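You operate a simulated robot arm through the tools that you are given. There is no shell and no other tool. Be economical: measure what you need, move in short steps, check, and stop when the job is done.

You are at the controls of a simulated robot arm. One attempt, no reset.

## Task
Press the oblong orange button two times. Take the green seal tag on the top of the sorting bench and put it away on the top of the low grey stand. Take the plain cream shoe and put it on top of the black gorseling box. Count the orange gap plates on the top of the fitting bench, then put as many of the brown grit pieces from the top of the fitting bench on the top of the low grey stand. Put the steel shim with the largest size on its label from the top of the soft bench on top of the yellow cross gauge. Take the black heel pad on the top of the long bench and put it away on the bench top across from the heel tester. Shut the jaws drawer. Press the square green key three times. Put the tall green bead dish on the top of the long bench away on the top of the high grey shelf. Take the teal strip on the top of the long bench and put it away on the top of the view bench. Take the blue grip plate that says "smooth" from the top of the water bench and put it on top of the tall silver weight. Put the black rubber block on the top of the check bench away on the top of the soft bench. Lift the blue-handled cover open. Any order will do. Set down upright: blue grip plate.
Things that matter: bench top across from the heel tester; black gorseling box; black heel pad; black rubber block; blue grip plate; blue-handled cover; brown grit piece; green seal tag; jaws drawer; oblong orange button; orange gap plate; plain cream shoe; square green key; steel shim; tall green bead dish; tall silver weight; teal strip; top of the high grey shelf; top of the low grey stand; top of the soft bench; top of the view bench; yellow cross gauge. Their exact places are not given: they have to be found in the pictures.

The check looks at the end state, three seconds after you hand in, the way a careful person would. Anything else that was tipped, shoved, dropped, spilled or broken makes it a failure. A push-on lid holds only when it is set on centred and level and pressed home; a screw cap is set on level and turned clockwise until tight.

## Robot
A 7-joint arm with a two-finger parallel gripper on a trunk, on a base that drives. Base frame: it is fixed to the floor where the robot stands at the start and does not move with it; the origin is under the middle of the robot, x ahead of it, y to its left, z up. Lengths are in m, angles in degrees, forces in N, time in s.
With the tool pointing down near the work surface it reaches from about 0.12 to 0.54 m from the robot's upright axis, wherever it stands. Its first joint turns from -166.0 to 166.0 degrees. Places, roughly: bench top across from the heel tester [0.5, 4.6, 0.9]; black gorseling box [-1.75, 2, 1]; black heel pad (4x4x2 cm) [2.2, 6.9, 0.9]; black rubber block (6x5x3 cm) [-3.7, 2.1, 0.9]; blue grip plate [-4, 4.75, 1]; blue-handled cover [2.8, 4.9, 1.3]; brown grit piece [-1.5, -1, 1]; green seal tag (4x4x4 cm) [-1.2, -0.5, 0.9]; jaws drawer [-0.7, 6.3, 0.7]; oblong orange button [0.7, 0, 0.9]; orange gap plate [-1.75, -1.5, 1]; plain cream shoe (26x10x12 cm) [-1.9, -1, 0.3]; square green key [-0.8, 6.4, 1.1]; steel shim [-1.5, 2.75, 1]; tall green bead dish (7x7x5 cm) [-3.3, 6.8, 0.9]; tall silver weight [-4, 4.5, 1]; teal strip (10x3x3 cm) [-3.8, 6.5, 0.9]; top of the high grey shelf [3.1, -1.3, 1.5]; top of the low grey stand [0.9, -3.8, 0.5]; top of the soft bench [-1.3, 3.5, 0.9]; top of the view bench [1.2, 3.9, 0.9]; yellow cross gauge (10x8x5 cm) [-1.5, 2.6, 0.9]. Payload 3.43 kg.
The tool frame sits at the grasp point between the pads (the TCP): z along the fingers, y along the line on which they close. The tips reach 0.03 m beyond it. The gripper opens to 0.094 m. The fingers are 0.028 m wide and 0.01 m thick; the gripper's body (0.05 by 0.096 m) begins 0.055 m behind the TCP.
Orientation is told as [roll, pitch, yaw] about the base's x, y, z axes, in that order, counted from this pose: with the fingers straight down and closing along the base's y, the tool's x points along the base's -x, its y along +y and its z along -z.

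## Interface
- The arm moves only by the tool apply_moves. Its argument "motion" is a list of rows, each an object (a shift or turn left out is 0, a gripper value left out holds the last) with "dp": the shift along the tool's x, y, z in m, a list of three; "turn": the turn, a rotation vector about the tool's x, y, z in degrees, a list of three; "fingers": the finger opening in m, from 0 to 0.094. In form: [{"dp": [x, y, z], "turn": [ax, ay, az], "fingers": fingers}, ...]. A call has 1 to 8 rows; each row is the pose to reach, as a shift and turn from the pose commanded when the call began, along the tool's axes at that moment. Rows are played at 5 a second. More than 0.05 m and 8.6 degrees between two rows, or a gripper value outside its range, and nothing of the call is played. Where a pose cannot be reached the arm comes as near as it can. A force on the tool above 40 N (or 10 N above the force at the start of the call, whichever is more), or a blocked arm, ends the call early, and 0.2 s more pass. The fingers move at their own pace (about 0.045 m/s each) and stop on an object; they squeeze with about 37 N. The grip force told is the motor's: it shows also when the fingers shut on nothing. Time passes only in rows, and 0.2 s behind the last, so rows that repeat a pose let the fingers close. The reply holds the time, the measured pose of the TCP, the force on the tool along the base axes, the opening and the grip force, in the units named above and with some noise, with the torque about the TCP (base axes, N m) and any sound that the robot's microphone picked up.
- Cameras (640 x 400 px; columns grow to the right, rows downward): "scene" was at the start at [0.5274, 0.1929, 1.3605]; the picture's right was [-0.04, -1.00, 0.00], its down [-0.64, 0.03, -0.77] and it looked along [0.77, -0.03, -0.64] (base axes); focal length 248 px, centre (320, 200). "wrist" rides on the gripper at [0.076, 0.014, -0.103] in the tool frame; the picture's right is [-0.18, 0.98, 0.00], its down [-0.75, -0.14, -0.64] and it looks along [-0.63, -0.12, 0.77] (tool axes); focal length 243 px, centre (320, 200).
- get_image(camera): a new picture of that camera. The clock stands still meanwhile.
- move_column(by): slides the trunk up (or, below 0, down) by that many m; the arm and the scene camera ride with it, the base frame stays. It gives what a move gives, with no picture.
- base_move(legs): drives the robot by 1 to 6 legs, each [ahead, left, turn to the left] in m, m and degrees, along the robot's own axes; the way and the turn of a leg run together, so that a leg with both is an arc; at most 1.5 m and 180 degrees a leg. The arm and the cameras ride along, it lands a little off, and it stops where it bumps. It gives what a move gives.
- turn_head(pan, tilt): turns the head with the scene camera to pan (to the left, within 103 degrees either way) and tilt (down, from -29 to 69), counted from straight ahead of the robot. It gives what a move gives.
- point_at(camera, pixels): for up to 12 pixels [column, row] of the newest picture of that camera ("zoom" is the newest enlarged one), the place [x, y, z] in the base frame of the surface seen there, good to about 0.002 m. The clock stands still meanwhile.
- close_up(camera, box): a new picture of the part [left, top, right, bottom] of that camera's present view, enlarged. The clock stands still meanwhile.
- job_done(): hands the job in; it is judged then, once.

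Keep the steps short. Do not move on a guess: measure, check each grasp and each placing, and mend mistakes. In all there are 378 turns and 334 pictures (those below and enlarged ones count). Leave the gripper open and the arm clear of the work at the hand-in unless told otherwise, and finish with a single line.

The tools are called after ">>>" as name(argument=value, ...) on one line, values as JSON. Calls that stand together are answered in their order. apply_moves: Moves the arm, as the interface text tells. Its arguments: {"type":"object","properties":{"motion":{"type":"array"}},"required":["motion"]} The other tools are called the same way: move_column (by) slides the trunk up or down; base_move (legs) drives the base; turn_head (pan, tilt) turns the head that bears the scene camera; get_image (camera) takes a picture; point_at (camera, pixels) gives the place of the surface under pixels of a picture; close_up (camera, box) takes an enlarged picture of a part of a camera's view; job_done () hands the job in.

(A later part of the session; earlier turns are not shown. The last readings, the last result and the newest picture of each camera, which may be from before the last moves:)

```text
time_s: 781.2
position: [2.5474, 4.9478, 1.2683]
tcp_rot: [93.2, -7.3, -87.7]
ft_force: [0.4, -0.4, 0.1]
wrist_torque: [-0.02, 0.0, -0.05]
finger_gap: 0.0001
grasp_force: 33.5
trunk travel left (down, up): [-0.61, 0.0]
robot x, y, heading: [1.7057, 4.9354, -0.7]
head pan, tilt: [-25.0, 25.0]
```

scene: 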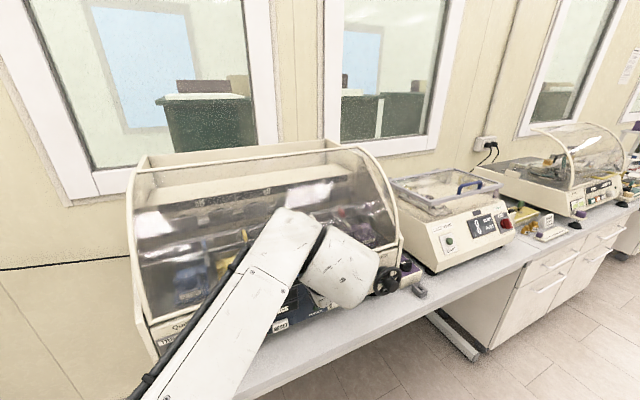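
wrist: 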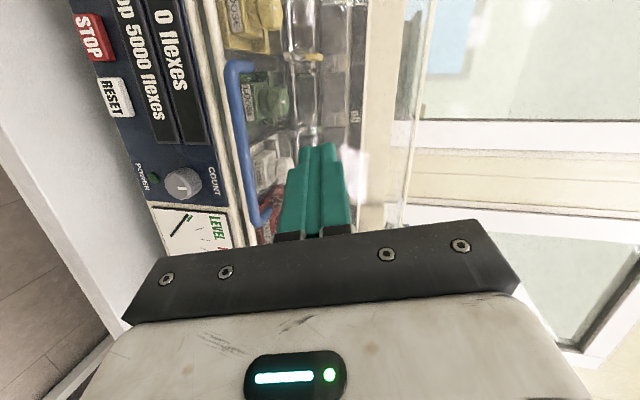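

>>> apply_moves(motion=[{"dp": [0.001, -0.036, -0.002]}, {"dp": [0.002, -0.072, -0.0045]}, {"dp": [0.003, -0.108, -0.0065]}, {"dp": [0.0042, -0.1423, -0.0087]}])

>>> get_image(camera="wrist")

>>> get_image(camera="scene")

```text
time_s: 782.2
position: [2.5507, 4.9367, 1.125]
tcp_rot: [93.3, -7.3, -87.6]
ft_force: [0.1, -0.2, -0.9]
wrist_torque: [-0.02, -0.01, -0.01]
finger_gap: 0.0
grasp_force: 33.2
trunk travel left (down, up): [-0.61, 0.0]
robot x, y, heading: [1.7092, 4.9337, -0.8]
head pan, tilt: [-25.0, 25.0]
```

```text
97 pictures are left
```

wrist: 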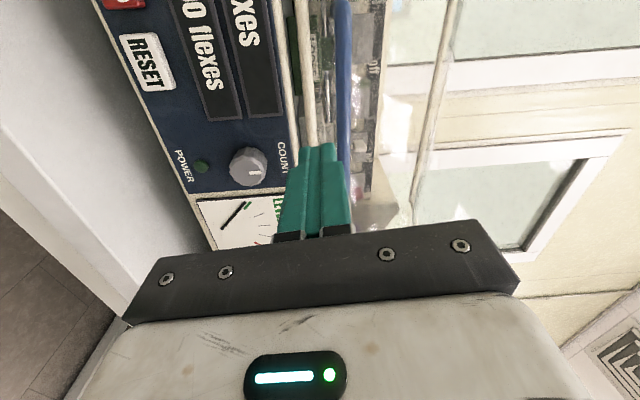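

```text
96 pictures are left
```

scene: 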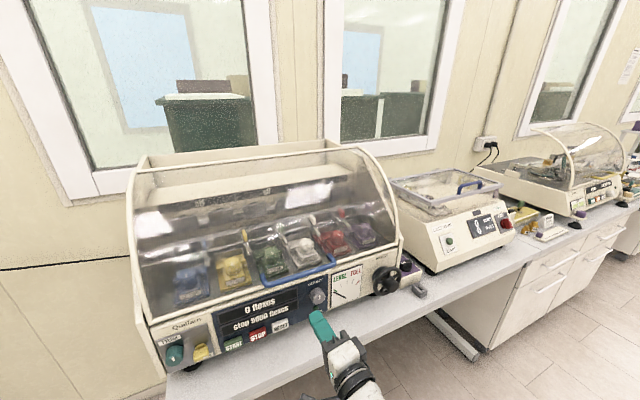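

>>> apply_moves(motion=[{"dp": [-0.0014, -0.0022, 0.035]}, {"dp": [-0.0028, -0.0044, 0.07]}, {"dp": [-0.0043, -0.0066, 0.105]}])

>>> get_image(camera="wrist")

```text
time_s: 783.0
position: [2.6521, 4.9369, 1.1244]
tcp_rot: [93.1, -7.3, -87.7]
ft_force: [0.8, 0.0, 0.1]
wrist_torque: [-0.02, 0.03, -0.03]
finger_gap: 0.0
grasp_force: 32.5
trunk travel left (down, up): [-0.61, 0.0]
robot x, y, heading: [1.7058, 4.9377, -0.6]
head pan, tilt: [-25.0, 25.0]
```

```text
95 pictures are left
```

wrist: 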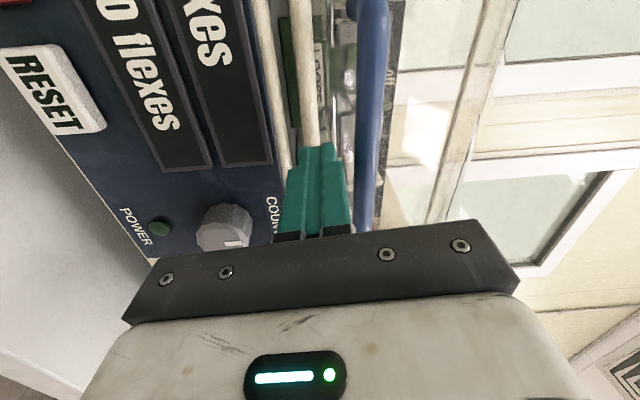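

Fingers are under the bar. Lift along the cover's arc.

>>> apply_moves(motion=[{"dp": [-0.0044, 0.0307, 0.0123]}, {"dp": [-0.0075, 0.0524, 0.0193]}, {"dp": [-0.0124, 0.0862, 0.0326]}, {"dp": [-0.0173, 0.1191, 0.0483]}, {"dp": [-0.0221, 0.1509, 0.0661]}, {"dp": [-0.0269, 0.1813, 0.0863]}, {"dp": [-0.0316, 0.2103, 0.1085]}])

>>> get_image(camera="scene")

```text
time_s: 784.5
position: [2.7286, 4.9361, 1.3039]
tcp_rot: [92.3, -7.3, -87.4]
ft_force: [-1.0, -0.2, 0.2]
wrist_torque: [0.0, 0.01, 0.02]
finger_gap: 0.0002
grasp_force: 33.0
trunk travel left (down, up): [-0.61, 0.0]
robot x, y, heading: [1.7095, 4.9332, -0.7]
head pan, tilt: [-25.0, 25.0]
stopped in row 7: the force on the tool passed its limit at 42 N (the readings are from after the stop); the commanded pose is now the measured one
```

```text
94 pictures are left
```

scene: 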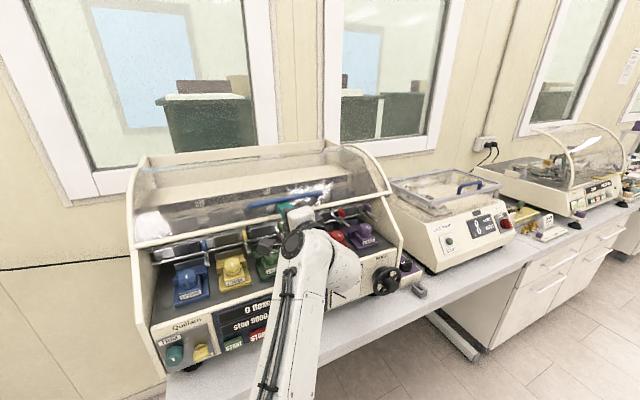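

The cover seems to stay where it is left. Continue lifting slowly along the arc.

>>> apply_moves(motion=[{"dp": [-0.0035, 0.0233, 0.0107]}, {"dp": [-0.0057, 0.0373, 0.0222]}, {"dp": [-0.008, 0.0512, 0.034]}, {"dp": [-0.0103, 0.0646, 0.0464]}, {"dp": [-0.0126, 0.0775, 0.0592]}, {"dp": [-0.0148, 0.0901, 0.0724]}, {"dp": [-0.0169, 0.1021, 0.0861]}, {"dp": [-0.0191, 0.1137, 0.1003]}])

>>> get_image(camera="scene")

```text
time_s: 785.0
position: [2.7462, 4.9352, 1.3217]
tcp_rot: [91.1, -7.2, -87.0]
ft_force: [5.4, -0.5, -8.9]
wrist_torque: [0.12, 0.32, 0.07]
finger_gap: 0.0
grasp_force: 33.1
trunk travel left (down, up): [-0.61, 0.0]
robot x, y, heading: [1.7067, 4.9319, -0.8]
head pan, tilt: [-25.0, 25.0]
stopped in row 2: the force on the tool passed its limit at 44 N (the readings are from after the stop); the commanded pose is now the measured one
```

```text
93 pictures are left
```

scene: 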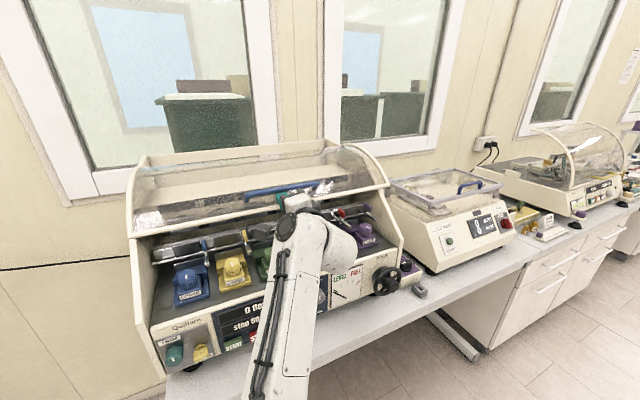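

>>> point_at(camera="scene", pixels=[[262, 195], [300, 186], [280, 190], [384, 185], [360, 157], [330, 143], [145, 235], [200, 168], [235, 200]])

>>> close_up(camera="scene", box=[120, 120, 420, 300])

```text
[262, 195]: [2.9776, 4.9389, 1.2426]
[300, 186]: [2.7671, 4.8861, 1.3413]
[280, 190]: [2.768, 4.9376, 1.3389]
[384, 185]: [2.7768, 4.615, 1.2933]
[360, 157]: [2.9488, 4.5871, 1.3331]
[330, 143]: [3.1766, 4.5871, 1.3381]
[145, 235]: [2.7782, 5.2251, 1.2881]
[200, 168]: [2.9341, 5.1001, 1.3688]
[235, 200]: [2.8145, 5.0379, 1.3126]
```

```text
2.13 times, centred on (270, 210) of scene
```

zoom: 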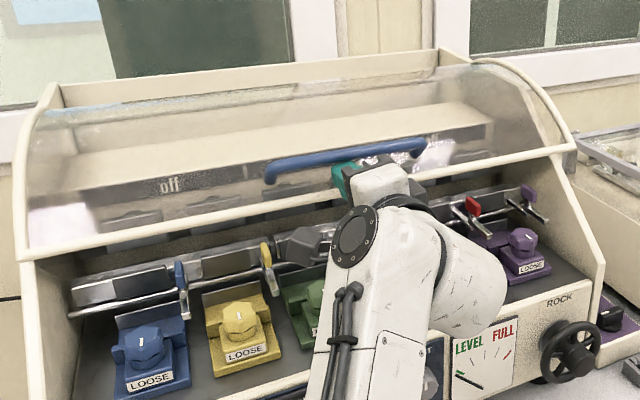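

The hood turns about (2.95, z 1.12) after all and is now 42° open, staying put. I withdraw the fingers, come closer with the base, and push the bar from its front side, up and back.

>>> apply_moves(motion=[{"dp": [0.002, -0.009, -0.03]}, {"dp": [0.0046, -0.0104, -0.06]}, {"dp": [0.006, 0, -0.1]}, {"dp": [0.008, 0.01, -0.14]}, {"dp": [0.009, 0.015, -0.18]}, {"dp": [0.01, 0.0175, -0.2194]}])

>>> base_move(legs=[[0.2, 0, 0]])

>>> get_image(camera="wrist")

```text
time_s: 786.4
position: [2.5231, 4.935, 1.338]
tcp_rot: [91.6, -7.2, -87.0]
ft_force: [0.4, 0.3, -0.6]
wrist_torque: [0.0, -0.01, 0.0]
finger_gap: 0.0001
grasp_force: 32.6
trunk travel left (down, up): [-0.61, 0.0]
robot x, y, heading: [1.7082, 4.936, -0.4]
head pan, tilt: [-25.0, 25.0]
```

```text
time_s: 788.0
position: [2.7215, 4.9285, 1.3373]
tcp_rot: [91.5, -7.2, -87.3]
ft_force: [0.4, 0.6, 0.4]
wrist_torque: [0.03, 0.0, 0.0]
finger_gap: 0.0
grasp_force: 33.0
trunk travel left (down, up): [-0.61, 0.0]
robot x, y, heading: [1.9077, 4.9313, -0.7]
head pan, tilt: [-25.0, 25.0]
```

```text
91 pictures are left
```

wrist: 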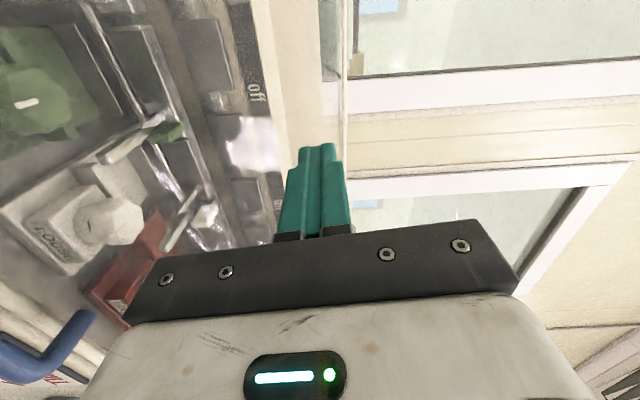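

>>> get_image(camera="scene")

```text
90 pictures are left
```

scene: 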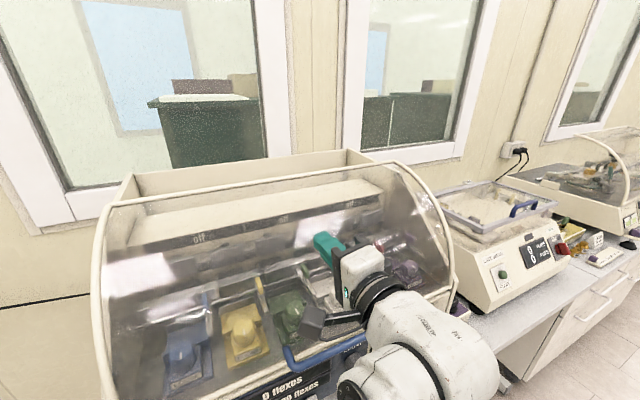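

The cover fell shut by itself, so it must be carried past its top. I'll grip the bar with the tool tilted ~60° forward, which allows more height. Retract and re-tilt.

>>> apply_moves(motion=[{"dp": [0.001, 0, -0.04], "turn": [7.5, 0, 0], "fingers": 0.04}, {"dp": [0.002, 0, -0.08], "turn": [15, 0, 0]}, {"dp": [0.003, 0, -0.12], "turn": [22.5, 0, 0]}, {"dp": [0.004, 0, -0.15], "turn": [30, 1.0, 0]}, {"dp": [0.004, 0, -0.15], "turn": [30, 6.0, 0]}])

>>> get_image(camera="wrist")

```text
time_s: 789.4
position: [2.5956, 4.8441, 1.2776]
tcp_rot: [27.7, -37.0, -69.9]
ft_force: [0.3, 0.3, -1.1]
wrist_torque: [-0.05, -0.03, -0.02]
finger_gap: 0.0402
grasp_force: 0.0
out of reach, approached as far as the arm can: row 1, 2, 3, 4, 5
trunk travel left (down, up): [-0.61, 0.0]
robot x, y, heading: [1.9059, 4.9306, -0.6]
head pan, tilt: [-25.0, 25.0]
stopped in row 5: the arm was blocked; the commanded pose is now the measured one
```

```text
89 pictures are left
```

wrist: 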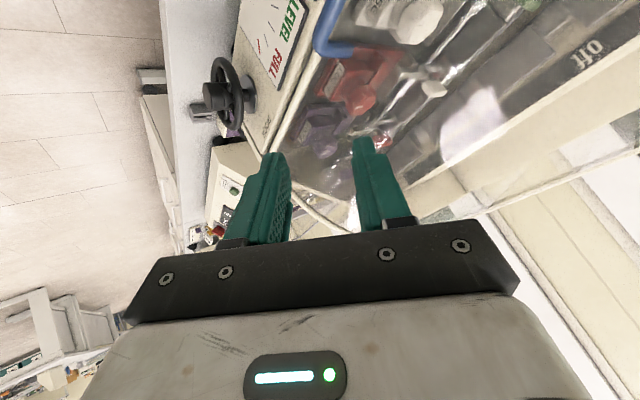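

Too folded; I back the base and re-extend before correcting the tilt.

>>> base_move(legs=[[-0.3, 0, 0]])

>>> turn_head(pan=-60, tilt=25)

>>> apply_moves(motion=[{"dp": [0.0, 0.02, 0.03]}, {"dp": [0.0, 0.04, 0.06]}, {"dp": [0.0, 0.06, 0.09]}])

```text
time_s: 791.6
position: [2.3114, 4.8861, 1.3094]
tcp_rot: [20.1, -37.0, -53.2]
ft_force: [0.6, 0.8, 0.8]
wrist_torque: [0.03, 0.0, 0.01]
finger_gap: 0.0399
grasp_force: 0.0
trunk travel left (down, up): [-0.61, 0.0]
robot x, y, heading: [1.6162, 4.9508, -1.3]
head pan, tilt: [-25.0, 25.0]
stopped in leg 1: the robot was blocked; the commanded pose is now the measured one
```

```text
time_s: 792.6
position: [2.3124, 4.8835, 1.3083]
tcp_rot: [19.8, -36.9, -53.1]
ft_force: [-1.0, -0.1, 0.7]
wrist_torque: [-0.01, 0.01, 0.01]
finger_gap: 0.04
grasp_force: 0.1
trunk travel left (down, up): [-0.61, 0.0]
robot x, y, heading: [1.6122, 4.9498, -1.6]
head pan, tilt: [-60.0, 25.0]
```

```text
time_s: 793.3
position: [2.3259, 4.9028, 1.2904]
tcp_rot: [24.5, -37.8, -57.6]
ft_force: [-0.7, 0.9, -0.2]
wrist_torque: [0.0, -0.02, -0.03]
finger_gap: 0.0399
grasp_force: 0.0
trunk travel left (down, up): [-0.61, 0.0]
robot x, y, heading: [1.6173, 4.9466, -1.4]
head pan, tilt: [-60.0, 25.0]
stopped in row 3: the arm was blocked; the commanded pose is now the measured one
```

>>> get_image(camera="scene")

>>> get_image(camera="wrist")

```text
88 pictures are left
```

scene: 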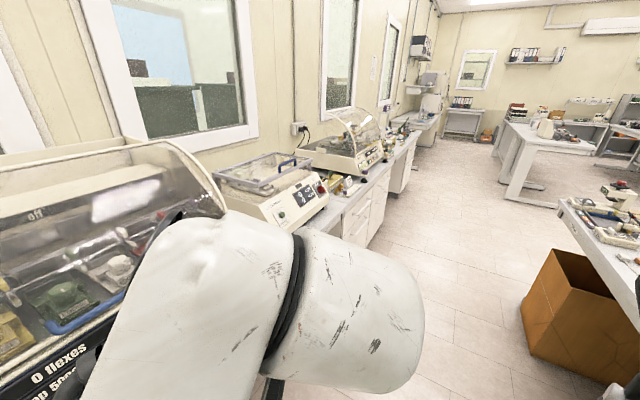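

```text
87 pictures are left
```

wrist: 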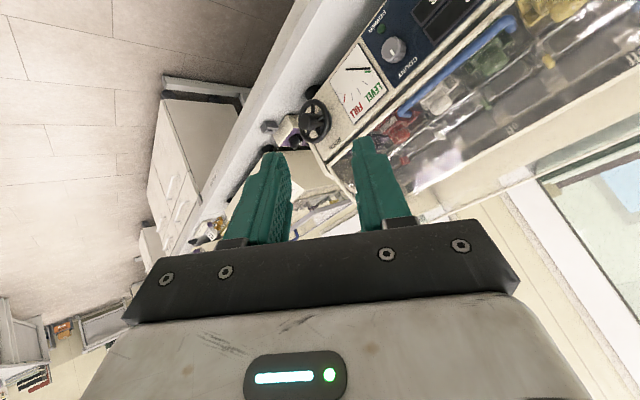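

The wrist is right beside the head. I turn the head away and extend the arm outward.

>>> turn_head(pan=40, tilt=25)

>>> apply_moves(motion=[{"dp": [0.0, 0.0, 0.03]}, {"dp": [0.0, 0.0, 0.06]}, {"dp": [0.0, 0.0, 0.09]}, {"dp": [0.0, 0.0, 0.12]}])

>>> get_image(camera="scene")

```text
time_s: 795.1
position: [2.3284, 4.8998, 1.2883]
tcp_rot: [24.2, -37.6, -57.7]
ft_force: [0.1, -0.6, 0.6]
wrist_torque: [-0.01, 0.02, 0.0]
finger_gap: 0.0399
grasp_force: 0.0
trunk travel left (down, up): [-0.61, 0.0]
robot x, y, heading: [1.6133, 4.9451, -1.6]
head pan, tilt: [40.0, 25.0]
```

```text
time_s: 795.8
position: [2.3413, 4.8873, 1.245]
tcp_rot: [25.3, -37.3, -57.5]
ft_force: [-0.6, 0.0, 0.5]
wrist_torque: [-0.02, 0.03, -0.01]
finger_gap: 0.0396
grasp_force: 0.0
trunk travel left (down, up): [-0.61, 0.0]
robot x, y, heading: [1.615, 4.9454, -1.4]
head pan, tilt: [40.0, 25.0]
stopped in row 3: the arm was blocked; the commanded pose is now the measured one
```

```text
86 pictures are left
```

scene: 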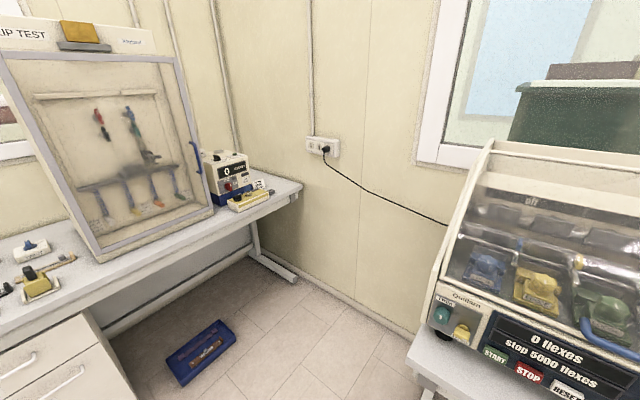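

>>> apply_moves(motion=[{"dp": [-0.013, 0.019, 0.019]}, {"dp": [-0.026, 0.038, 0.039]}, {"dp": [-0.039, 0.057, 0.058]}, {"dp": [-0.052, 0.075, 0.078]}, {"dp": [-0.065, 0.094, 0.097]}])

>>> turn_head(pan=0, tilt=30)

>>> get_image(camera="scene")

```text
time_s: 796.4
position: [2.349, 4.8764, 1.2733]
tcp_rot: [29.8, -38.6, -62.0]
ft_force: [0.6, -0.5, 1.0]
wrist_torque: [-0.01, -0.01, -0.01]
finger_gap: 0.0399
grasp_force: 0.0
trunk travel left (down, up): [-0.61, 0.0]
robot x, y, heading: [1.618, 4.9475, -1.1]
head pan, tilt: [40.0, 25.0]
stopped in row 3: the arm was blocked; the commanded pose is now the measured one
```

```text
time_s: 797.5
position: [2.3499, 4.8743, 1.2714]
tcp_rot: [29.6, -38.6, -62.2]
ft_force: [-0.7, 0.3, -0.3]
wrist_torque: [-0.02, -0.01, 0.01]
finger_gap: 0.0401
grasp_force: 0.1
trunk travel left (down, up): [-0.61, 0.0]
robot x, y, heading: [1.6185, 4.9474, -1.5]
head pan, tilt: [0.0, 30.0]
```

```text
85 pictures are left
```

scene: 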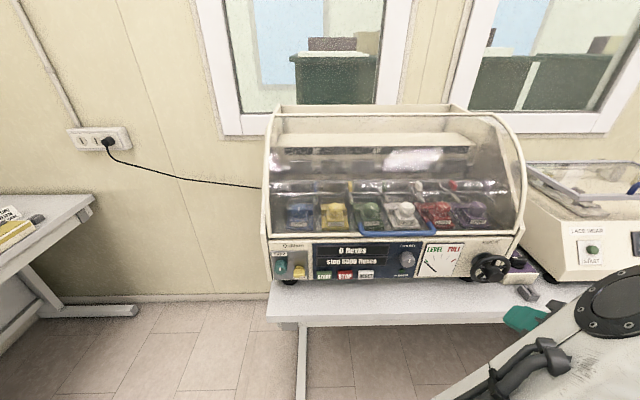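

>>> turn_head(pan=-55, tilt=45)

>>> get_image(camera="scene")

```text
time_s: 798.8
position: [2.3504, 4.8733, 1.2704]
tcp_rot: [29.7, -38.5, -62.1]
ft_force: [0.0, -0.1, 0.2]
wrist_torque: [0.05, 0.0, -0.01]
finger_gap: 0.0403
grasp_force: 0.1
trunk travel left (down, up): [-0.61, 0.0]
robot x, y, heading: [1.6165, 4.9441, -1.4]
head pan, tilt: [-55.0, 45.0]
```

```text
84 pictures are left
```

scene: 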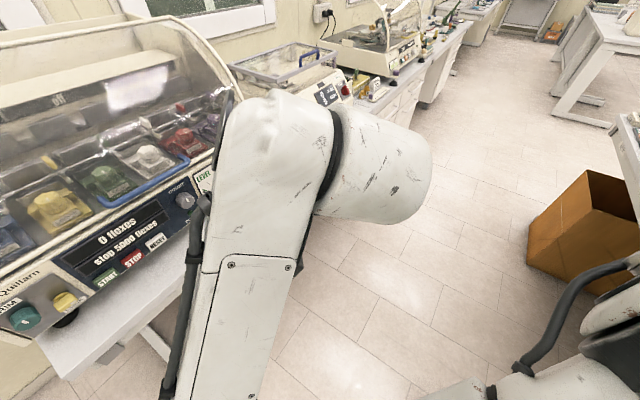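

>>> turn_head(pan=60, tilt=25)

>>> apply_moves(motion=[{"dp": [0.0, 0.0, 0.0], "turn": [4.9, 6.4, 0]}, {"dp": [0, 0, 0], "turn": [9.8, 12.8, 0]}, {"dp": [0, 0, 0], "turn": [14.7, 19.2, 0]}, {"dp": [0, 0, 0], "turn": [19.6, 25.6, 0]}])

```text
time_s: 800.7
position: [2.3497, 4.8746, 1.2718]
tcp_rot: [29.7, -38.7, -62.0]
ft_force: [-1.0, -0.4, -0.8]
wrist_torque: [0.02, 0.02, 0.05]
finger_gap: 0.0402
grasp_force: 0.0
trunk travel left (down, up): [-0.61, 0.0]
robot x, y, heading: [1.6183, 4.9463, -1.6]
head pan, tilt: [60.0, 25.0]
```

```text
time_s: 801.7
position: [2.3323, 4.8638, 1.2779]
tcp_rot: [8.8, -16.2, -57.1]
ft_force: [-0.7, 0.7, 0.5]
wrist_torque: [-0.01, -0.02, -0.01]
finger_gap: 0.0399
grasp_force: 0.1
trunk travel left (down, up): [-0.61, 0.0]
robot x, y, heading: [1.615, 4.9465, -1.5]
head pan, tilt: [60.0, 25.0]
```

>>> apply_moves(motion=[{"dp": [0.0, 0.0, 0.02], "turn": [4.4, 7, 0]}, {"dp": [0, 0, 0.04], "turn": [8.8, 14, 0]}, {"dp": [0, 0, 0.04], "turn": [8.8, 16.2, 7]}, {"dp": [0, 0, 0.04], "turn": [8.8, 16.2, 14]}])

>>> turn_head(pan=0, tilt=35)

>>> get_image(camera="scene")

```text
time_s: 802.0
position: [2.2923, 4.862, 1.2917]
tcp_rot: [8.3, -16.5, -57.6]
ft_force: [0.3, -0.1, 1.1]
wrist_torque: [-0.02, -0.05, -0.01]
finger_gap: 0.04
grasp_force: 0.0
trunk travel left (down, up): [-0.61, 0.0]
robot x, y, heading: [1.6172, 4.9463, -1.4]
head pan, tilt: [60.0, 25.0]
stopped in row 1: the arm was blocked; the commanded pose is now the measured one
```

```text
time_s: 803.3
position: [2.2958, 4.8611, 1.2891]
tcp_rot: [8.1, -16.2, -57.5]
ft_force: [-0.3, 0.0, 0.1]
wrist_torque: [0.05, -0.01, -0.01]
finger_gap: 0.0402
grasp_force: 0.1
trunk travel left (down, up): [-0.61, 0.0]
robot x, y, heading: [1.6117, 4.9467, -1.2]
head pan, tilt: [0.0, 35.0]
```

```text
83 pictures are left
```

scene: 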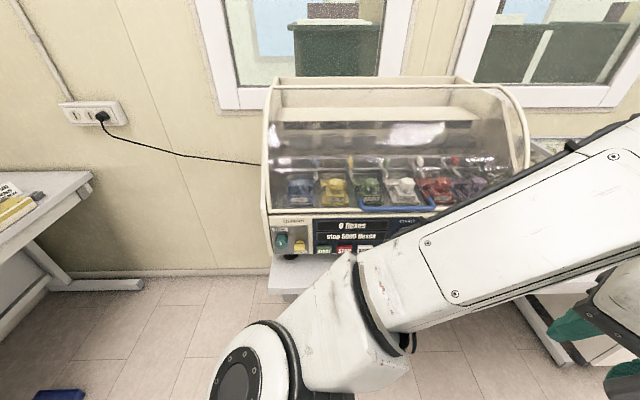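

The arm is back in its usual posture. Straighten the tool while extending forward.

>>> apply_moves(motion=[{"dp": [-0.02, 0.01, 0.02], "turn": [2, 4, 0]}, {"dp": [-0.04, 0.02, 0.04], "turn": [4, 8, 0]}, {"dp": [-0.06, 0.03, 0.06], "turn": [6, 12, 0]}, {"dp": [-0.08, 0.04, 0.08], "turn": [8, 16, 0]}])

>>> apply_moves(motion=[{"dp": [0, 0, 0], "turn": [0, 0, 8]}, {"dp": [0, 0, 0], "turn": [0, 0, 16]}, {"dp": [0, 0, 0], "turn": [0, 0, 24]}, {"dp": [0, 0, 0], "turn": [0, 0, 31]}])

```text
time_s: 803.6
position: [2.2644, 4.8617, 1.3027]
tcp_rot: [9.4, -15.5, -57.9]
ft_force: [-0.3, 0.1, 0.5]
wrist_torque: [0.01, -0.05, -0.02]
finger_gap: 0.0402
grasp_force: 0.1
trunk travel left (down, up): [-0.61, 0.0]
robot x, y, heading: [1.6171, 4.9501, -1.5]
head pan, tilt: [0.0, 35.0]
stopped in row 1: the arm was blocked; the commanded pose is now the measured one
```

```text
time_s: 804.0
position: [2.2307, 4.8697, 1.3129]
tcp_rot: [12.3, -14.6, -61.6]
ft_force: [-0.5, 0.6, -0.4]
wrist_torque: [-0.01, -0.03, 0.01]
finger_gap: 0.04
grasp_force: 0.1
trunk travel left (down, up): [-0.61, 0.0]
robot x, y, heading: [1.6204, 4.9494, -1.5]
head pan, tilt: [0.0, 35.0]
stopped in row 1: the arm was blocked; the commanded pose is now the measured one
```

>>> turn_head(pan=100, tilt=-10)

>>> apply_moves(motion=[{"dp": [-0.03, 0.0, 0.03]}, {"dp": [-0.06, 0.0, 0.06]}, {"dp": [-0.09, 0.0, 0.09]}])

>>> get_image(camera="scene")

```text
time_s: 805.7
position: [2.2327, 4.8686, 1.3107]
tcp_rot: [12.0, -14.5, -61.6]
ft_force: [-0.1, 0.4, 0.6]
wrist_torque: [-0.06, 0.01, 0.01]
finger_gap: 0.0399
grasp_force: 0.1
trunk travel left (down, up): [-0.61, 0.0]
robot x, y, heading: [1.6168, 4.9483, -1.4]
head pan, tilt: [100.0, -10.0]
```

```text
time_s: 806.1
position: [2.2124, 4.8644, 1.3213]
tcp_rot: [14.0, -14.1, -61.4]
ft_force: [-1.3, -1.1, 0.4]
wrist_torque: [-0.01, -0.03, -0.02]
finger_gap: 0.0398
grasp_force: 0.0
trunk travel left (down, up): [-0.61, 0.0]
robot x, y, heading: [1.6212, 4.9489, -1.5]
head pan, tilt: [100.0, -10.0]
stopped in row 1: the arm was blocked; the commanded pose is now the measured one
```

```text
82 pictures are left
```

scene: 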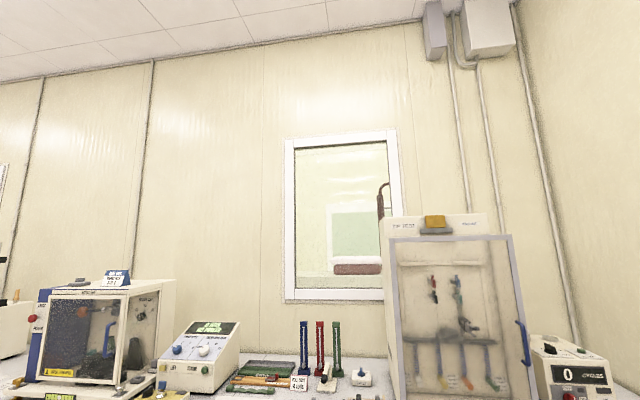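

>>> move_column(by=-0.1)

>>> apply_moves(motion=[{"dp": [0.0, 0.0, 0.0]}])

```text
time_s: 806.4
position: [2.1934, 4.8628, 1.3391]
tcp_rot: [13.1, -14.5, -58.7]
ft_force: [0.2, -0.7, 0.2]
wrist_torque: [0.01, -0.04, 0.02]
finger_gap: 0.0402
grasp_force: 0.0
trunk travel left (down, up): [-0.607, 0.003]
robot x, y, heading: [1.6252, 4.9482, -1.5]
head pan, tilt: [100.0, -10.0]
stopped: the arm was blocked; the commanded pose is now the measured one
```

```text
time_s: 806.7
position: [2.1744, 4.8612, 1.3591]
tcp_rot: [10.9, -14.6, -55.0]
ft_force: [0.0, -0.8, 0.4]
wrist_torque: [0.02, 0.01, 0.0]
finger_gap: 0.0399
grasp_force: 0.0
trunk travel left (down, up): [-0.607, 0.003]
robot x, y, heading: [1.6253, 4.9488, -1.0]
head pan, tilt: [100.0, -10.0]
stopped in row 1: the arm was blocked; the commanded pose is now the measured one
```

>>> apply_moves(motion=[{"dp": [0.0, 0.0, 0.0]}])

>>> apply_moves(motion=[{"dp": [0.0, 0.0, 0.0]}])

>>> apply_moves(motion=[{"dp": [0.0, 0.0, 0.0]}])

>>> apply_moves(motion=[{"dp": [0.0, 0.0, 0.0]}])

```text
time_s: 807.1
position: [2.1575, 4.857, 1.3657]
tcp_rot: [9.5, -11.7, -51.0]
ft_force: [-0.3, 0.7, 0.3]
wrist_torque: [-0.01, -0.02, -0.02]
finger_gap: 0.0399
grasp_force: 0.1
trunk travel left (down, up): [-0.607, 0.003]
robot x, y, heading: [1.6244, 4.9501, -1.0]
head pan, tilt: [100.0, -10.0]
stopped in row 1: the arm was blocked; the commanded pose is now the measured one
```

```text
time_s: 807.5
position: [2.1627, 4.8565, 1.3663]
tcp_rot: [9.8, -12.0, -51.4]
ft_force: [0.2, 0.2, 0.8]
wrist_torque: [-0.02, 0.03, 0.03]
finger_gap: 0.0401
grasp_force: 0.1
trunk travel left (down, up): [-0.607, 0.003]
robot x, y, heading: [1.623, 4.951, -0.9]
head pan, tilt: [100.0, -10.0]
```

```text
time_s: 807.9
position: [2.1614, 4.8563, 1.365]
tcp_rot: [9.4, -11.7, -51.1]
ft_force: [0.1, 0.7, 0.0]
wrist_torque: [-0.02, -0.02, -0.04]
finger_gap: 0.0401
grasp_force: 0.1
trunk travel left (down, up): [-0.607, 0.003]
robot x, y, heading: [1.6227, 4.9499, -1.2]
head pan, tilt: [100.0, -10.0]
```

```text
time_s: 808.3
position: [2.1604, 4.8561, 1.3639]
tcp_rot: [9.4, -11.5, -50.9]
ft_force: [0.1, 0.6, 0.2]
wrist_torque: [-0.02, -0.01, -0.02]
finger_gap: 0.04
grasp_force: 0.1
trunk travel left (down, up): [-0.607, 0.003]
robot x, y, heading: [1.6224, 4.9541, -1.2]
head pan, tilt: [100.0, -10.0]
```

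Stable again. Now extend forward in small steps while straightening.

>>> apply_moves(motion=[{"dp": [-0.019, 0.023, 0.01]}, {"dp": [-0.038, 0.046, 0.02], "turn": [3, 4, 0]}, {"dp": [-0.057, 0.07, 0.03], "turn": [6, 8, 0]}, {"dp": [-0.076, 0.093, 0.04], "turn": [9.4, 11.5, 0]}, {"dp": [-0.095, 0.116, 0.05], "turn": [9.4, 11.5, 0]}])

>>> turn_head(pan=60, tilt=40)

>>> get_image(camera="scene")

```text
time_s: 809.5
position: [2.3052, 4.8517, 1.3653]
tcp_rot: [3.0, -4.0, -53.9]
ft_force: [-0.7, 0.4, -0.7]
wrist_torque: [-0.03, 0.0, 0.01]
finger_gap: 0.0401
grasp_force: 0.0
trunk travel left (down, up): [-0.607, 0.003]
robot x, y, heading: [1.6218, 4.9459, -0.9]
head pan, tilt: [100.0, -10.0]
```

```text
time_s: 810.6
position: [2.306, 4.8516, 1.3663]
tcp_rot: [3.1, -4.1, -53.9]
ft_force: [-0.3, 0.9, 0.4]
wrist_torque: [0.0, -0.03, 0.04]
finger_gap: 0.0401
grasp_force: 0.2
trunk travel left (down, up): [-0.607, 0.003]
robot x, y, heading: [1.6256, 4.9474, -1.4]
head pan, tilt: [60.0, 40.0]
```

```text
81 pictures are left
```

scene: 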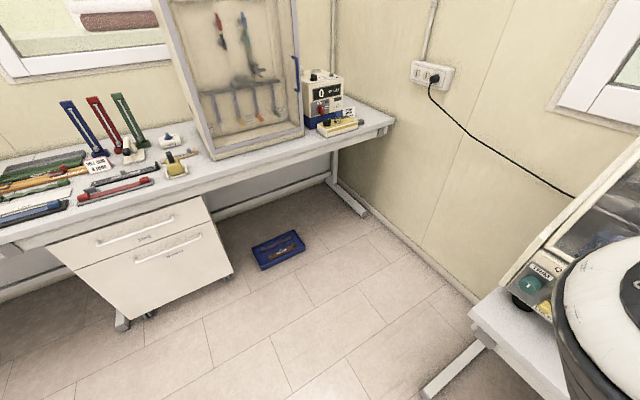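

Plan: grip the bar with the tool horizontal (one finger above, one below), then carry it well past the balance point. First extend and set the yaw.

>>> base_move(legs=[[0.1, 0, 1]])

>>> apply_moves(motion=[{"dp": [-0.012, 0.016, 0.015], "turn": [1, 1, 7]}, {"dp": [-0.024, 0.032, 0.03], "turn": [2, 2, 14]}, {"dp": [-0.036, 0.048, 0.045], "turn": [3, 3, 21]}, {"dp": [-0.048, 0.064, 0.06], "turn": [3, 4, 28]}, {"dp": [-0.06, 0.08, 0.075], "turn": [3, 4, 34]}, {"dp": [-0.085, 0.112, 0.085], "turn": [3, 4, 34]}])

```text
time_s: 811.8
position: [2.4078, 4.8614, 1.3673]
tcp_rot: [3.0, -4.2, -52.7]
ft_force: [0.5, -0.2, -0.3]
wrist_torque: [0.02, 0.03, -0.01]
finger_gap: 0.0401
grasp_force: 0.1
trunk travel left (down, up): [-0.607, 0.003]
robot x, y, heading: [1.7276, 4.9484, -0.1]
head pan, tilt: [60.0, 40.0]
```

```text
time_s: 813.2
position: [2.5545, 4.8621, 1.2919]
tcp_rot: [0.9, 1.0, -86.8]
ft_force: [0.8, 0.4, 0.0]
wrist_torque: [0.01, -0.02, -0.01]
finger_gap: 0.0399
grasp_force: 0.0
trunk travel left (down, up): [-0.607, 0.003]
robot x, y, heading: [1.7245, 4.949, -0.1]
head pan, tilt: [60.0, 40.0]
```

>>> apply_moves(motion=[{"dp": [0.02, 0, 0], "turn": [-8, 0, 0], "fingers": 0.04}, {"dp": [0.04, 0, 0], "turn": [-16, 0, 0]}, {"dp": [0.06, 0, 0], "turn": [-24, 0, 0]}, {"dp": [0.073, 0, 0], "turn": [-32, 0, 0]}, {"dp": [0.073, 0, 0], "turn": [-40, 0, 0]}, {"dp": [0.073, 0, 0], "turn": [-48, 0, 0]}, {"dp": [0.073, 0, 0], "turn": [-56, 0, 0]}, {"dp": [0.073, 0, 0], "turn": [-64, 0, 0]}])

>>> apply_moves(motion=[{"dp": [0, 0, 0], "turn": [-8, 0, 0]}, {"dp": [0, 0, 0], "turn": [-15, 0, 0]}, {"dp": [0, 0, 0], "turn": [-22, 0, 0]}])

```text
time_s: 815.0
position: [2.5509, 4.9322, 1.2966]
tcp_rot: [65.0, 1.1, -86.8]
ft_force: [-0.3, -0.6, -0.2]
wrist_torque: [0.0, 0.02, -0.03]
finger_gap: 0.0401
grasp_force: 0.0
trunk travel left (down, up): [-0.607, 0.003]
robot x, y, heading: [1.7268, 4.9464, 0.0]
head pan, tilt: [60.0, 40.0]
```

```text
time_s: 815.8
position: [2.5509, 4.9324, 1.2971]
tcp_rot: [87.1, 1.1, -86.6]
ft_force: [-0.6, 0.5, 0.1]
wrist_torque: [0.02, -0.03, -0.01]
finger_gap: 0.04
grasp_force: 0.0
trunk travel left (down, up): [-0.607, 0.003]
robot x, y, heading: [1.725, 4.9473, -0.3]
head pan, tilt: [60.0, 40.0]
```

>>> apply_moves(motion=[{"dp": [-0.0007, -0.036, 0.0018]}, {"dp": [-0.0014, -0.072, 0.0036]}, {"dp": [-0.002, -0.107, 0.0054]}, {"dp": [-0.0027, -0.1418, 0.0071]}, {"dp": [-0.004, -0.14, 0.045]}, {"dp": [-0.005, -0.138, 0.08]}, {"dp": [-0.006, -0.1365, 0.111]}])

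>>> get_image(camera="wrist")

>>> turn_head(pan=-25, tilt=25)

>>> get_image(camera="scene")

```text
time_s: 817.4
position: [2.6547, 4.938, 1.1532]
tcp_rot: [87.0, 1.1, -86.7]
ft_force: [0.5, 0.2, -0.4]
wrist_torque: [0.01, 0.01, 0.02]
finger_gap: 0.04
grasp_force: 0.0
trunk travel left (down, up): [-0.607, 0.003]
robot x, y, heading: [1.7273, 4.9451, -0.0]
head pan, tilt: [60.0, 40.0]
```

```text
80 pictures are left
```

wrist: 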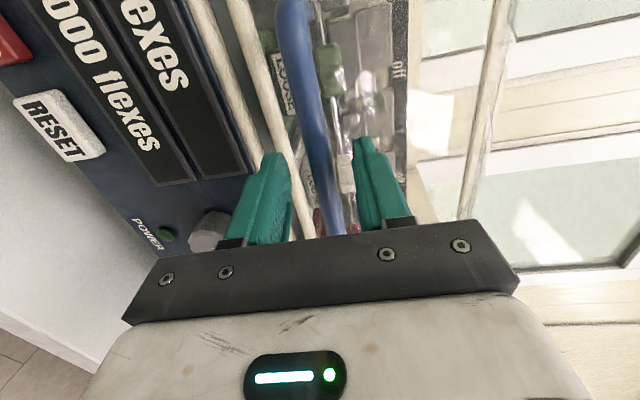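

```text
time_s: 819.0
position: [2.6549, 4.9372, 1.1529]
tcp_rot: [86.8, 1.0, -86.7]
ft_force: [0.5, 0.2, 0.2]
wrist_torque: [-0.03, -0.05, -0.06]
finger_gap: 0.0402
grasp_force: 0.0
trunk travel left (down, up): [-0.607, 0.003]
robot x, y, heading: [1.7258, 4.948, -0.0]
head pan, tilt: [-25.0, 25.0]
```

```text
79 pictures are left
```

scene: 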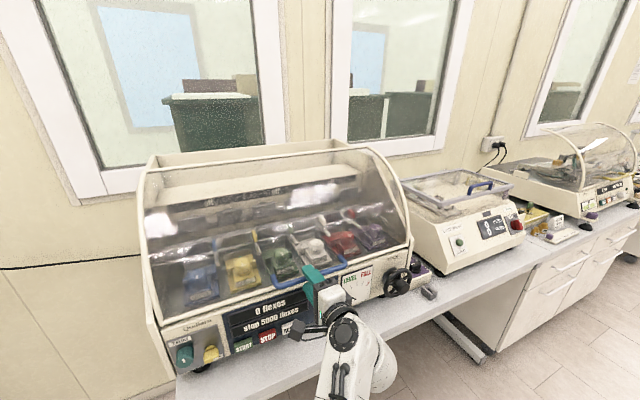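

Bar is between the fingers. Close and lift along the arc (centre (2.95,1.12), R 0.277).

>>> apply_moves(motion=[{"dp": [0, 0, 0], "fingers": 0.0}, {"dp": [0, 0, 0]}, {"dp": [0, 0, 0]}])

>>> apply_moves(motion=[{"dp": [0.0002, 0.0236, 0.0028]}, {"dp": [0.0003, 0.0472, 0.0077]}, {"dp": [0.0002, 0.0704, 0.0146]}, {"dp": [0.0001, 0.0929, 0.0234]}, {"dp": [-0.0002, 0.1145, 0.0343]}, {"dp": [-0.0007, 0.135, 0.0469]}, {"dp": [-0.0012, 0.1544, 0.0612]}, {"dp": [-0.0019, 0.1726, 0.0773]}])

```text
time_s: 819.8
position: [2.6549, 4.9364, 1.155]
tcp_rot: [87.0, 0.9, -86.7]
ft_force: [4.4, 0.1, 6.3]
wrist_torque: [-1.05, -0.1, 0.02]
finger_gap: 0.0138
grasp_force: 39.9
trunk travel left (down, up): [-0.607, 0.003]
robot x, y, heading: [1.7274, 4.9493, 0.2]
head pan, tilt: [-25.0, 25.0]
```

```text
time_s: 821.6
position: [2.7401, 4.9378, 1.3235]
tcp_rot: [87.2, 1.0, -86.5]
ft_force: [-10.0, 15.6, 9.2]
wrist_torque: [-1.2, -0.24, 1.15]
finger_gap: 0.0142
grasp_force: 44.8
trunk travel left (down, up): [-0.607, 0.003]
robot x, y, heading: [1.7239, 4.9514, -0.2]
head pan, tilt: [-25.0, 25.0]
```

>>> apply_moves(motion=[{"dp": [-0.0008, 0.0166, 0.0175]}, {"dp": [-0.0017, 0.0316, 0.0364]}, {"dp": [-0.0027, 0.0449, 0.0566]}, {"dp": [-0.0038, 0.0564, 0.0778]}, {"dp": [-0.0049, 0.066, 0.0999]}])

>>> get_image(camera="scene")

```text
time_s: 822.7
position: [2.83, 4.9367, 1.3848]
tcp_rot: [88.0, 0.7, -86.8]
ft_force: [-2.7, 0.7, 11.3]
wrist_torque: [-1.21, -0.38, 0.35]
finger_gap: 0.014
grasp_force: 44.6
trunk travel left (down, up): [-0.607, 0.003]
robot x, y, heading: [1.7265, 4.9487, -0.1]
head pan, tilt: [-25.0, 25.0]
stopped in row 5: the force on the tool passed its limit at 41 N (the readings are from after the stop); the commanded pose is now the measured one
```

```text
78 pictures are left
```

scene: 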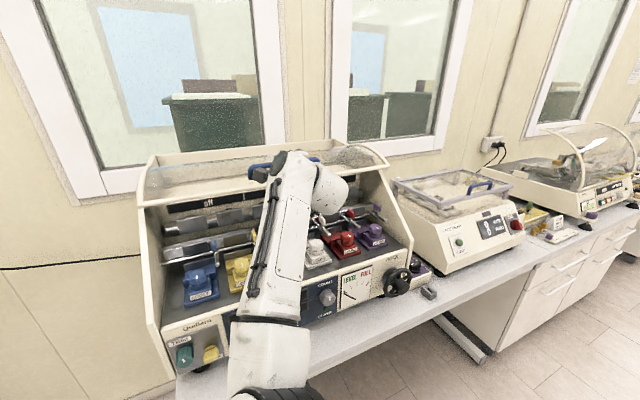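

>>> apply_moves(motion=[{"dp": [-0.0006, 0.0045, 0.0112]}, {"dp": [-0.0013, 0.0085, 0.0225]}, {"dp": [-0.002, 0.012, 0.034]}, {"dp": [-0.0025, 0.0149, 0.0458]}, {"dp": [-0.0032, 0.0172, 0.0577]}, {"dp": [-0.0039, 0.0192, 0.0696]}])

```text
time_s: 824.1
position: [2.8991, 4.9361, 1.4067]
tcp_rot: [88.1, 0.9, -86.8]
ft_force: [-4.3, 6.3, 36.7]
wrist_torque: [-1.18, -0.37, 0.62]
finger_gap: 0.0138
grasp_force: 44.9
trunk travel left (down, up): [-0.607, 0.003]
robot x, y, heading: [1.7302, 4.9478, -0.0]
head pan, tilt: [-25.0, 25.0]
```

>>> apply_moves(motion=[{"dp": [-0.0003, 0.004, 0.006]}, {"dp": [-0.0008, 0.005, 0.014]}, {"dp": [-0.0014, 0.005, 0.024]}])

>>> get_image(camera="scene")

```text
time_s: 824.9
position: [2.9258, 4.9359, 1.4107]
tcp_rot: [88.2, 0.9, -86.9]
ft_force: [-2.1, 6.7, 38.7]
wrist_torque: [-1.15, -0.33, 0.97]
finger_gap: 0.0137
grasp_force: 45.3
trunk travel left (down, up): [-0.607, 0.003]
robot x, y, heading: [1.7294, 4.9489, -0.0]
head pan, tilt: [-25.0, 25.0]
```

```text
77 pictures are left
```

scene: 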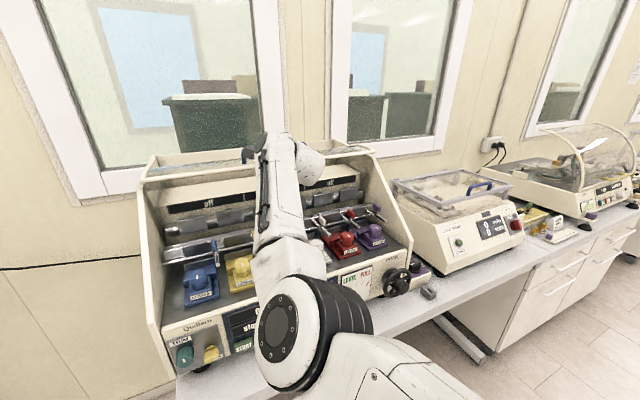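

Nearly fully open. Release and withdraw straight back, then check that it stays.

>>> apply_moves(motion=[{"dp": [0, 0, 0], "fingers": 0.045}, {"dp": [0, 0, 0]}, {"dp": [0, 0, -0.03]}, {"dp": [0, 0, -0.07]}, {"dp": [0, 0, -0.11]}, {"dp": [0, 0, -0.15]}])

>>> get_image(camera="scene")

```text
time_s: 826.3
position: [2.7761, 4.9265, 1.4089]
tcp_rot: [87.6, 0.9, -86.9]
ft_force: [0.2, -0.8, -0.6]
wrist_torque: [-0.02, -0.05, -0.01]
finger_gap: 0.045
grasp_force: 0.1
trunk travel left (down, up): [-0.607, 0.003]
robot x, y, heading: [1.7282, 4.948, 0.0]
head pan, tilt: [-25.0, 25.0]
```

```text
76 pictures are left
```

scene: 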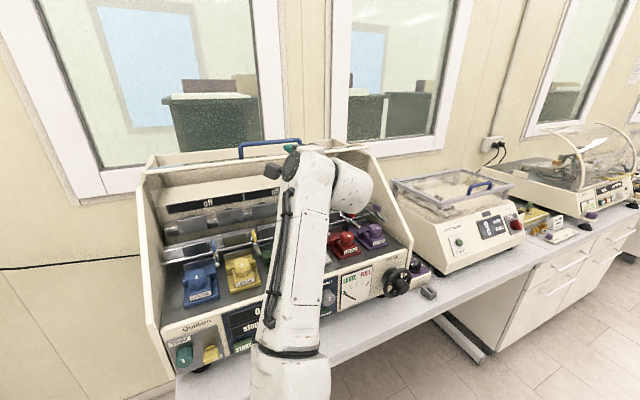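

The cover stays open. Retract and bring the tool back to vertical.

>>> apply_moves(motion=[{"dp": [0, 0, -0.045]}, {"dp": [0, -0.01, -0.09]}, {"dp": [0, -0.03, -0.13]}, {"dp": [0, -0.06, -0.165]}, {"dp": [0, -0.1, -0.19]}, {"dp": [0, -0.115, -0.215]}])

>>> apply_moves(motion=[{"dp": [0, 0, 0], "turn": [8, 0, 0]}, {"dp": [0, 0, 0], "turn": [16, 0, 0]}, {"dp": [0, 0, 0], "turn": [24, 0, 0]}, {"dp": [0, 0, 0], "turn": [32, 0, 0]}, {"dp": [0, 0, 0], "turn": [40, 0, 0]}, {"dp": [0, 0, 0], "turn": [48, 0, 0]}, {"dp": [0, 0, 0], "turn": [56, 0, 0]}, {"dp": [0, 0, 0], "turn": [64, 0, 0]}])

>>> apply_moves(motion=[{"dp": [0, 0, 0], "turn": [8, 0, 0]}, {"dp": [0, 0, 0], "turn": [16, 0, 0]}, {"dp": [0, 0, 0], "turn": [23.5, 0, 0]}])

```text
time_s: 827.7
position: [2.5562, 4.9182, 1.306]
tcp_rot: [87.7, 0.9, -86.8]
ft_force: [0.3, -0.4, 0.4]
wrist_torque: [0.0, 0.01, 0.0]
finger_gap: 0.045
grasp_force: 0.0
trunk travel left (down, up): [-0.607, 0.003]
robot x, y, heading: [1.7257, 4.9482, -0.3]
head pan, tilt: [-25.0, 25.0]
```

```text
time_s: 829.5
position: [2.5572, 4.9168, 1.3035]
tcp_rot: [23.3, 0.8, -86.8]
ft_force: [-0.1, 0.2, -0.2]
wrist_torque: [0.03, 0.02, -0.02]
finger_gap: 0.0451
grasp_force: 0.1
trunk travel left (down, up): [-0.607, 0.003]
robot x, y, heading: [1.7268, 4.9439, -0.1]
head pan, tilt: [-25.0, 25.0]
```

```text
time_s: 830.3
position: [2.5567, 4.9174, 1.3033]
tcp_rot: [-0.1, 0.9, -86.7]
ft_force: [0.1, 0.1, -0.9]
wrist_torque: [-0.02, 0.01, 0.01]
finger_gap: 0.0449
grasp_force: 0.3
trunk travel left (down, up): [-0.607, 0.003]
robot x, y, heading: [1.7274, 4.9462, -0.2]
head pan, tilt: [-25.0, 25.0]
```

Next, west. On the way I check the view bench corner (magnifier).

>>> base_move(legs=[[0, 0.5, 0], [0, 0, 180]])

>>> turn_head(pan=60, tilt=45)

>>> get_image(camera="scene")

```text
time_s: 840.9
position: [0.8996, 5.3829, 1.3024]
tcp_rot: [-0.1, 0.9, 99.5]
ft_force: [0.0, 0.7, -1.0]
wrist_torque: [-0.03, 0.03, 0.0]
finger_gap: 0.0448
grasp_force: 0.1
trunk travel left (down, up): [-0.607, 0.003]
robot x, y, heading: [1.7299, 5.445, -173.7]
head pan, tilt: [-25.0, 25.0]
```

```text
time_s: 842.4
position: [0.899, 5.3814, 1.3042]
tcp_rot: [0.1, 0.9, 99.6]
ft_force: [-0.1, 0.1, -0.1]
wrist_torque: [0.0, 0.01, -0.01]
finger_gap: 0.045
grasp_force: 0.1
trunk travel left (down, up): [-0.607, 0.003]
robot x, y, heading: [1.7274, 5.4418, -173.8]
head pan, tilt: [60.0, 45.0]
```

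```text
75 pictures are left
```

scene: 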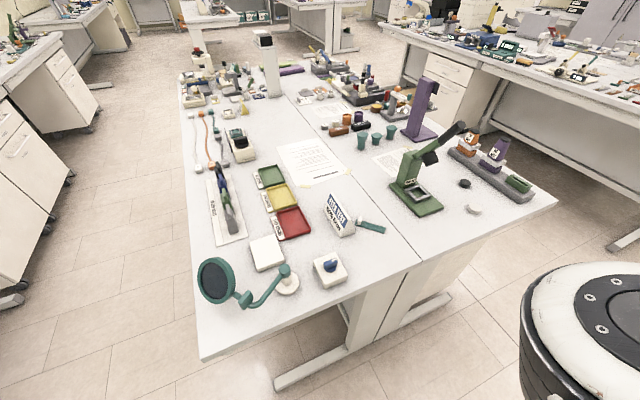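

All fine there. Drive west to the water bench.

>>> base_move(legs=[[0, 0, -6.2], [1.5, 0, 0], [1.5, 0, 0], [1.4, 0.1, 0]])

>>> turn_head(pan=20, tilt=35)

>>> get_image(camera="scene")

```text
time_s: 864.3
position: [-3.553, 5.4785, 1.3024]
tcp_rot: [0.0, 0.9, 91.0]
ft_force: [-0.7, -0.3, 0.0]
wrist_torque: [-0.01, 0.03, 0.01]
finger_gap: 0.0451
grasp_force: 0.0
trunk travel left (down, up): [-0.607, 0.003]
robot x, y, heading: [-2.7231, 5.4197, 177.9]
head pan, tilt: [60.0, 45.0]
```

```text
time_s: 865.4
position: [-3.5537, 5.4782, 1.3036]
tcp_rot: [-0.1, 1.0, 91.0]
ft_force: [-0.7, 0.2, 0.1]
wrist_torque: [-0.02, -0.03, 0.0]
finger_gap: 0.0449
grasp_force: 0.1
trunk travel left (down, up): [-0.607, 0.003]
robot x, y, heading: [-2.7249, 5.4193, 177.4]
head pan, tilt: [20.0, 35.0]
```

```text
74 pictures are left
```

scene: 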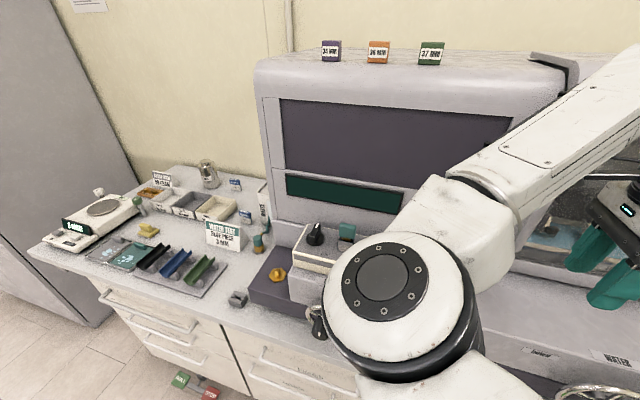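

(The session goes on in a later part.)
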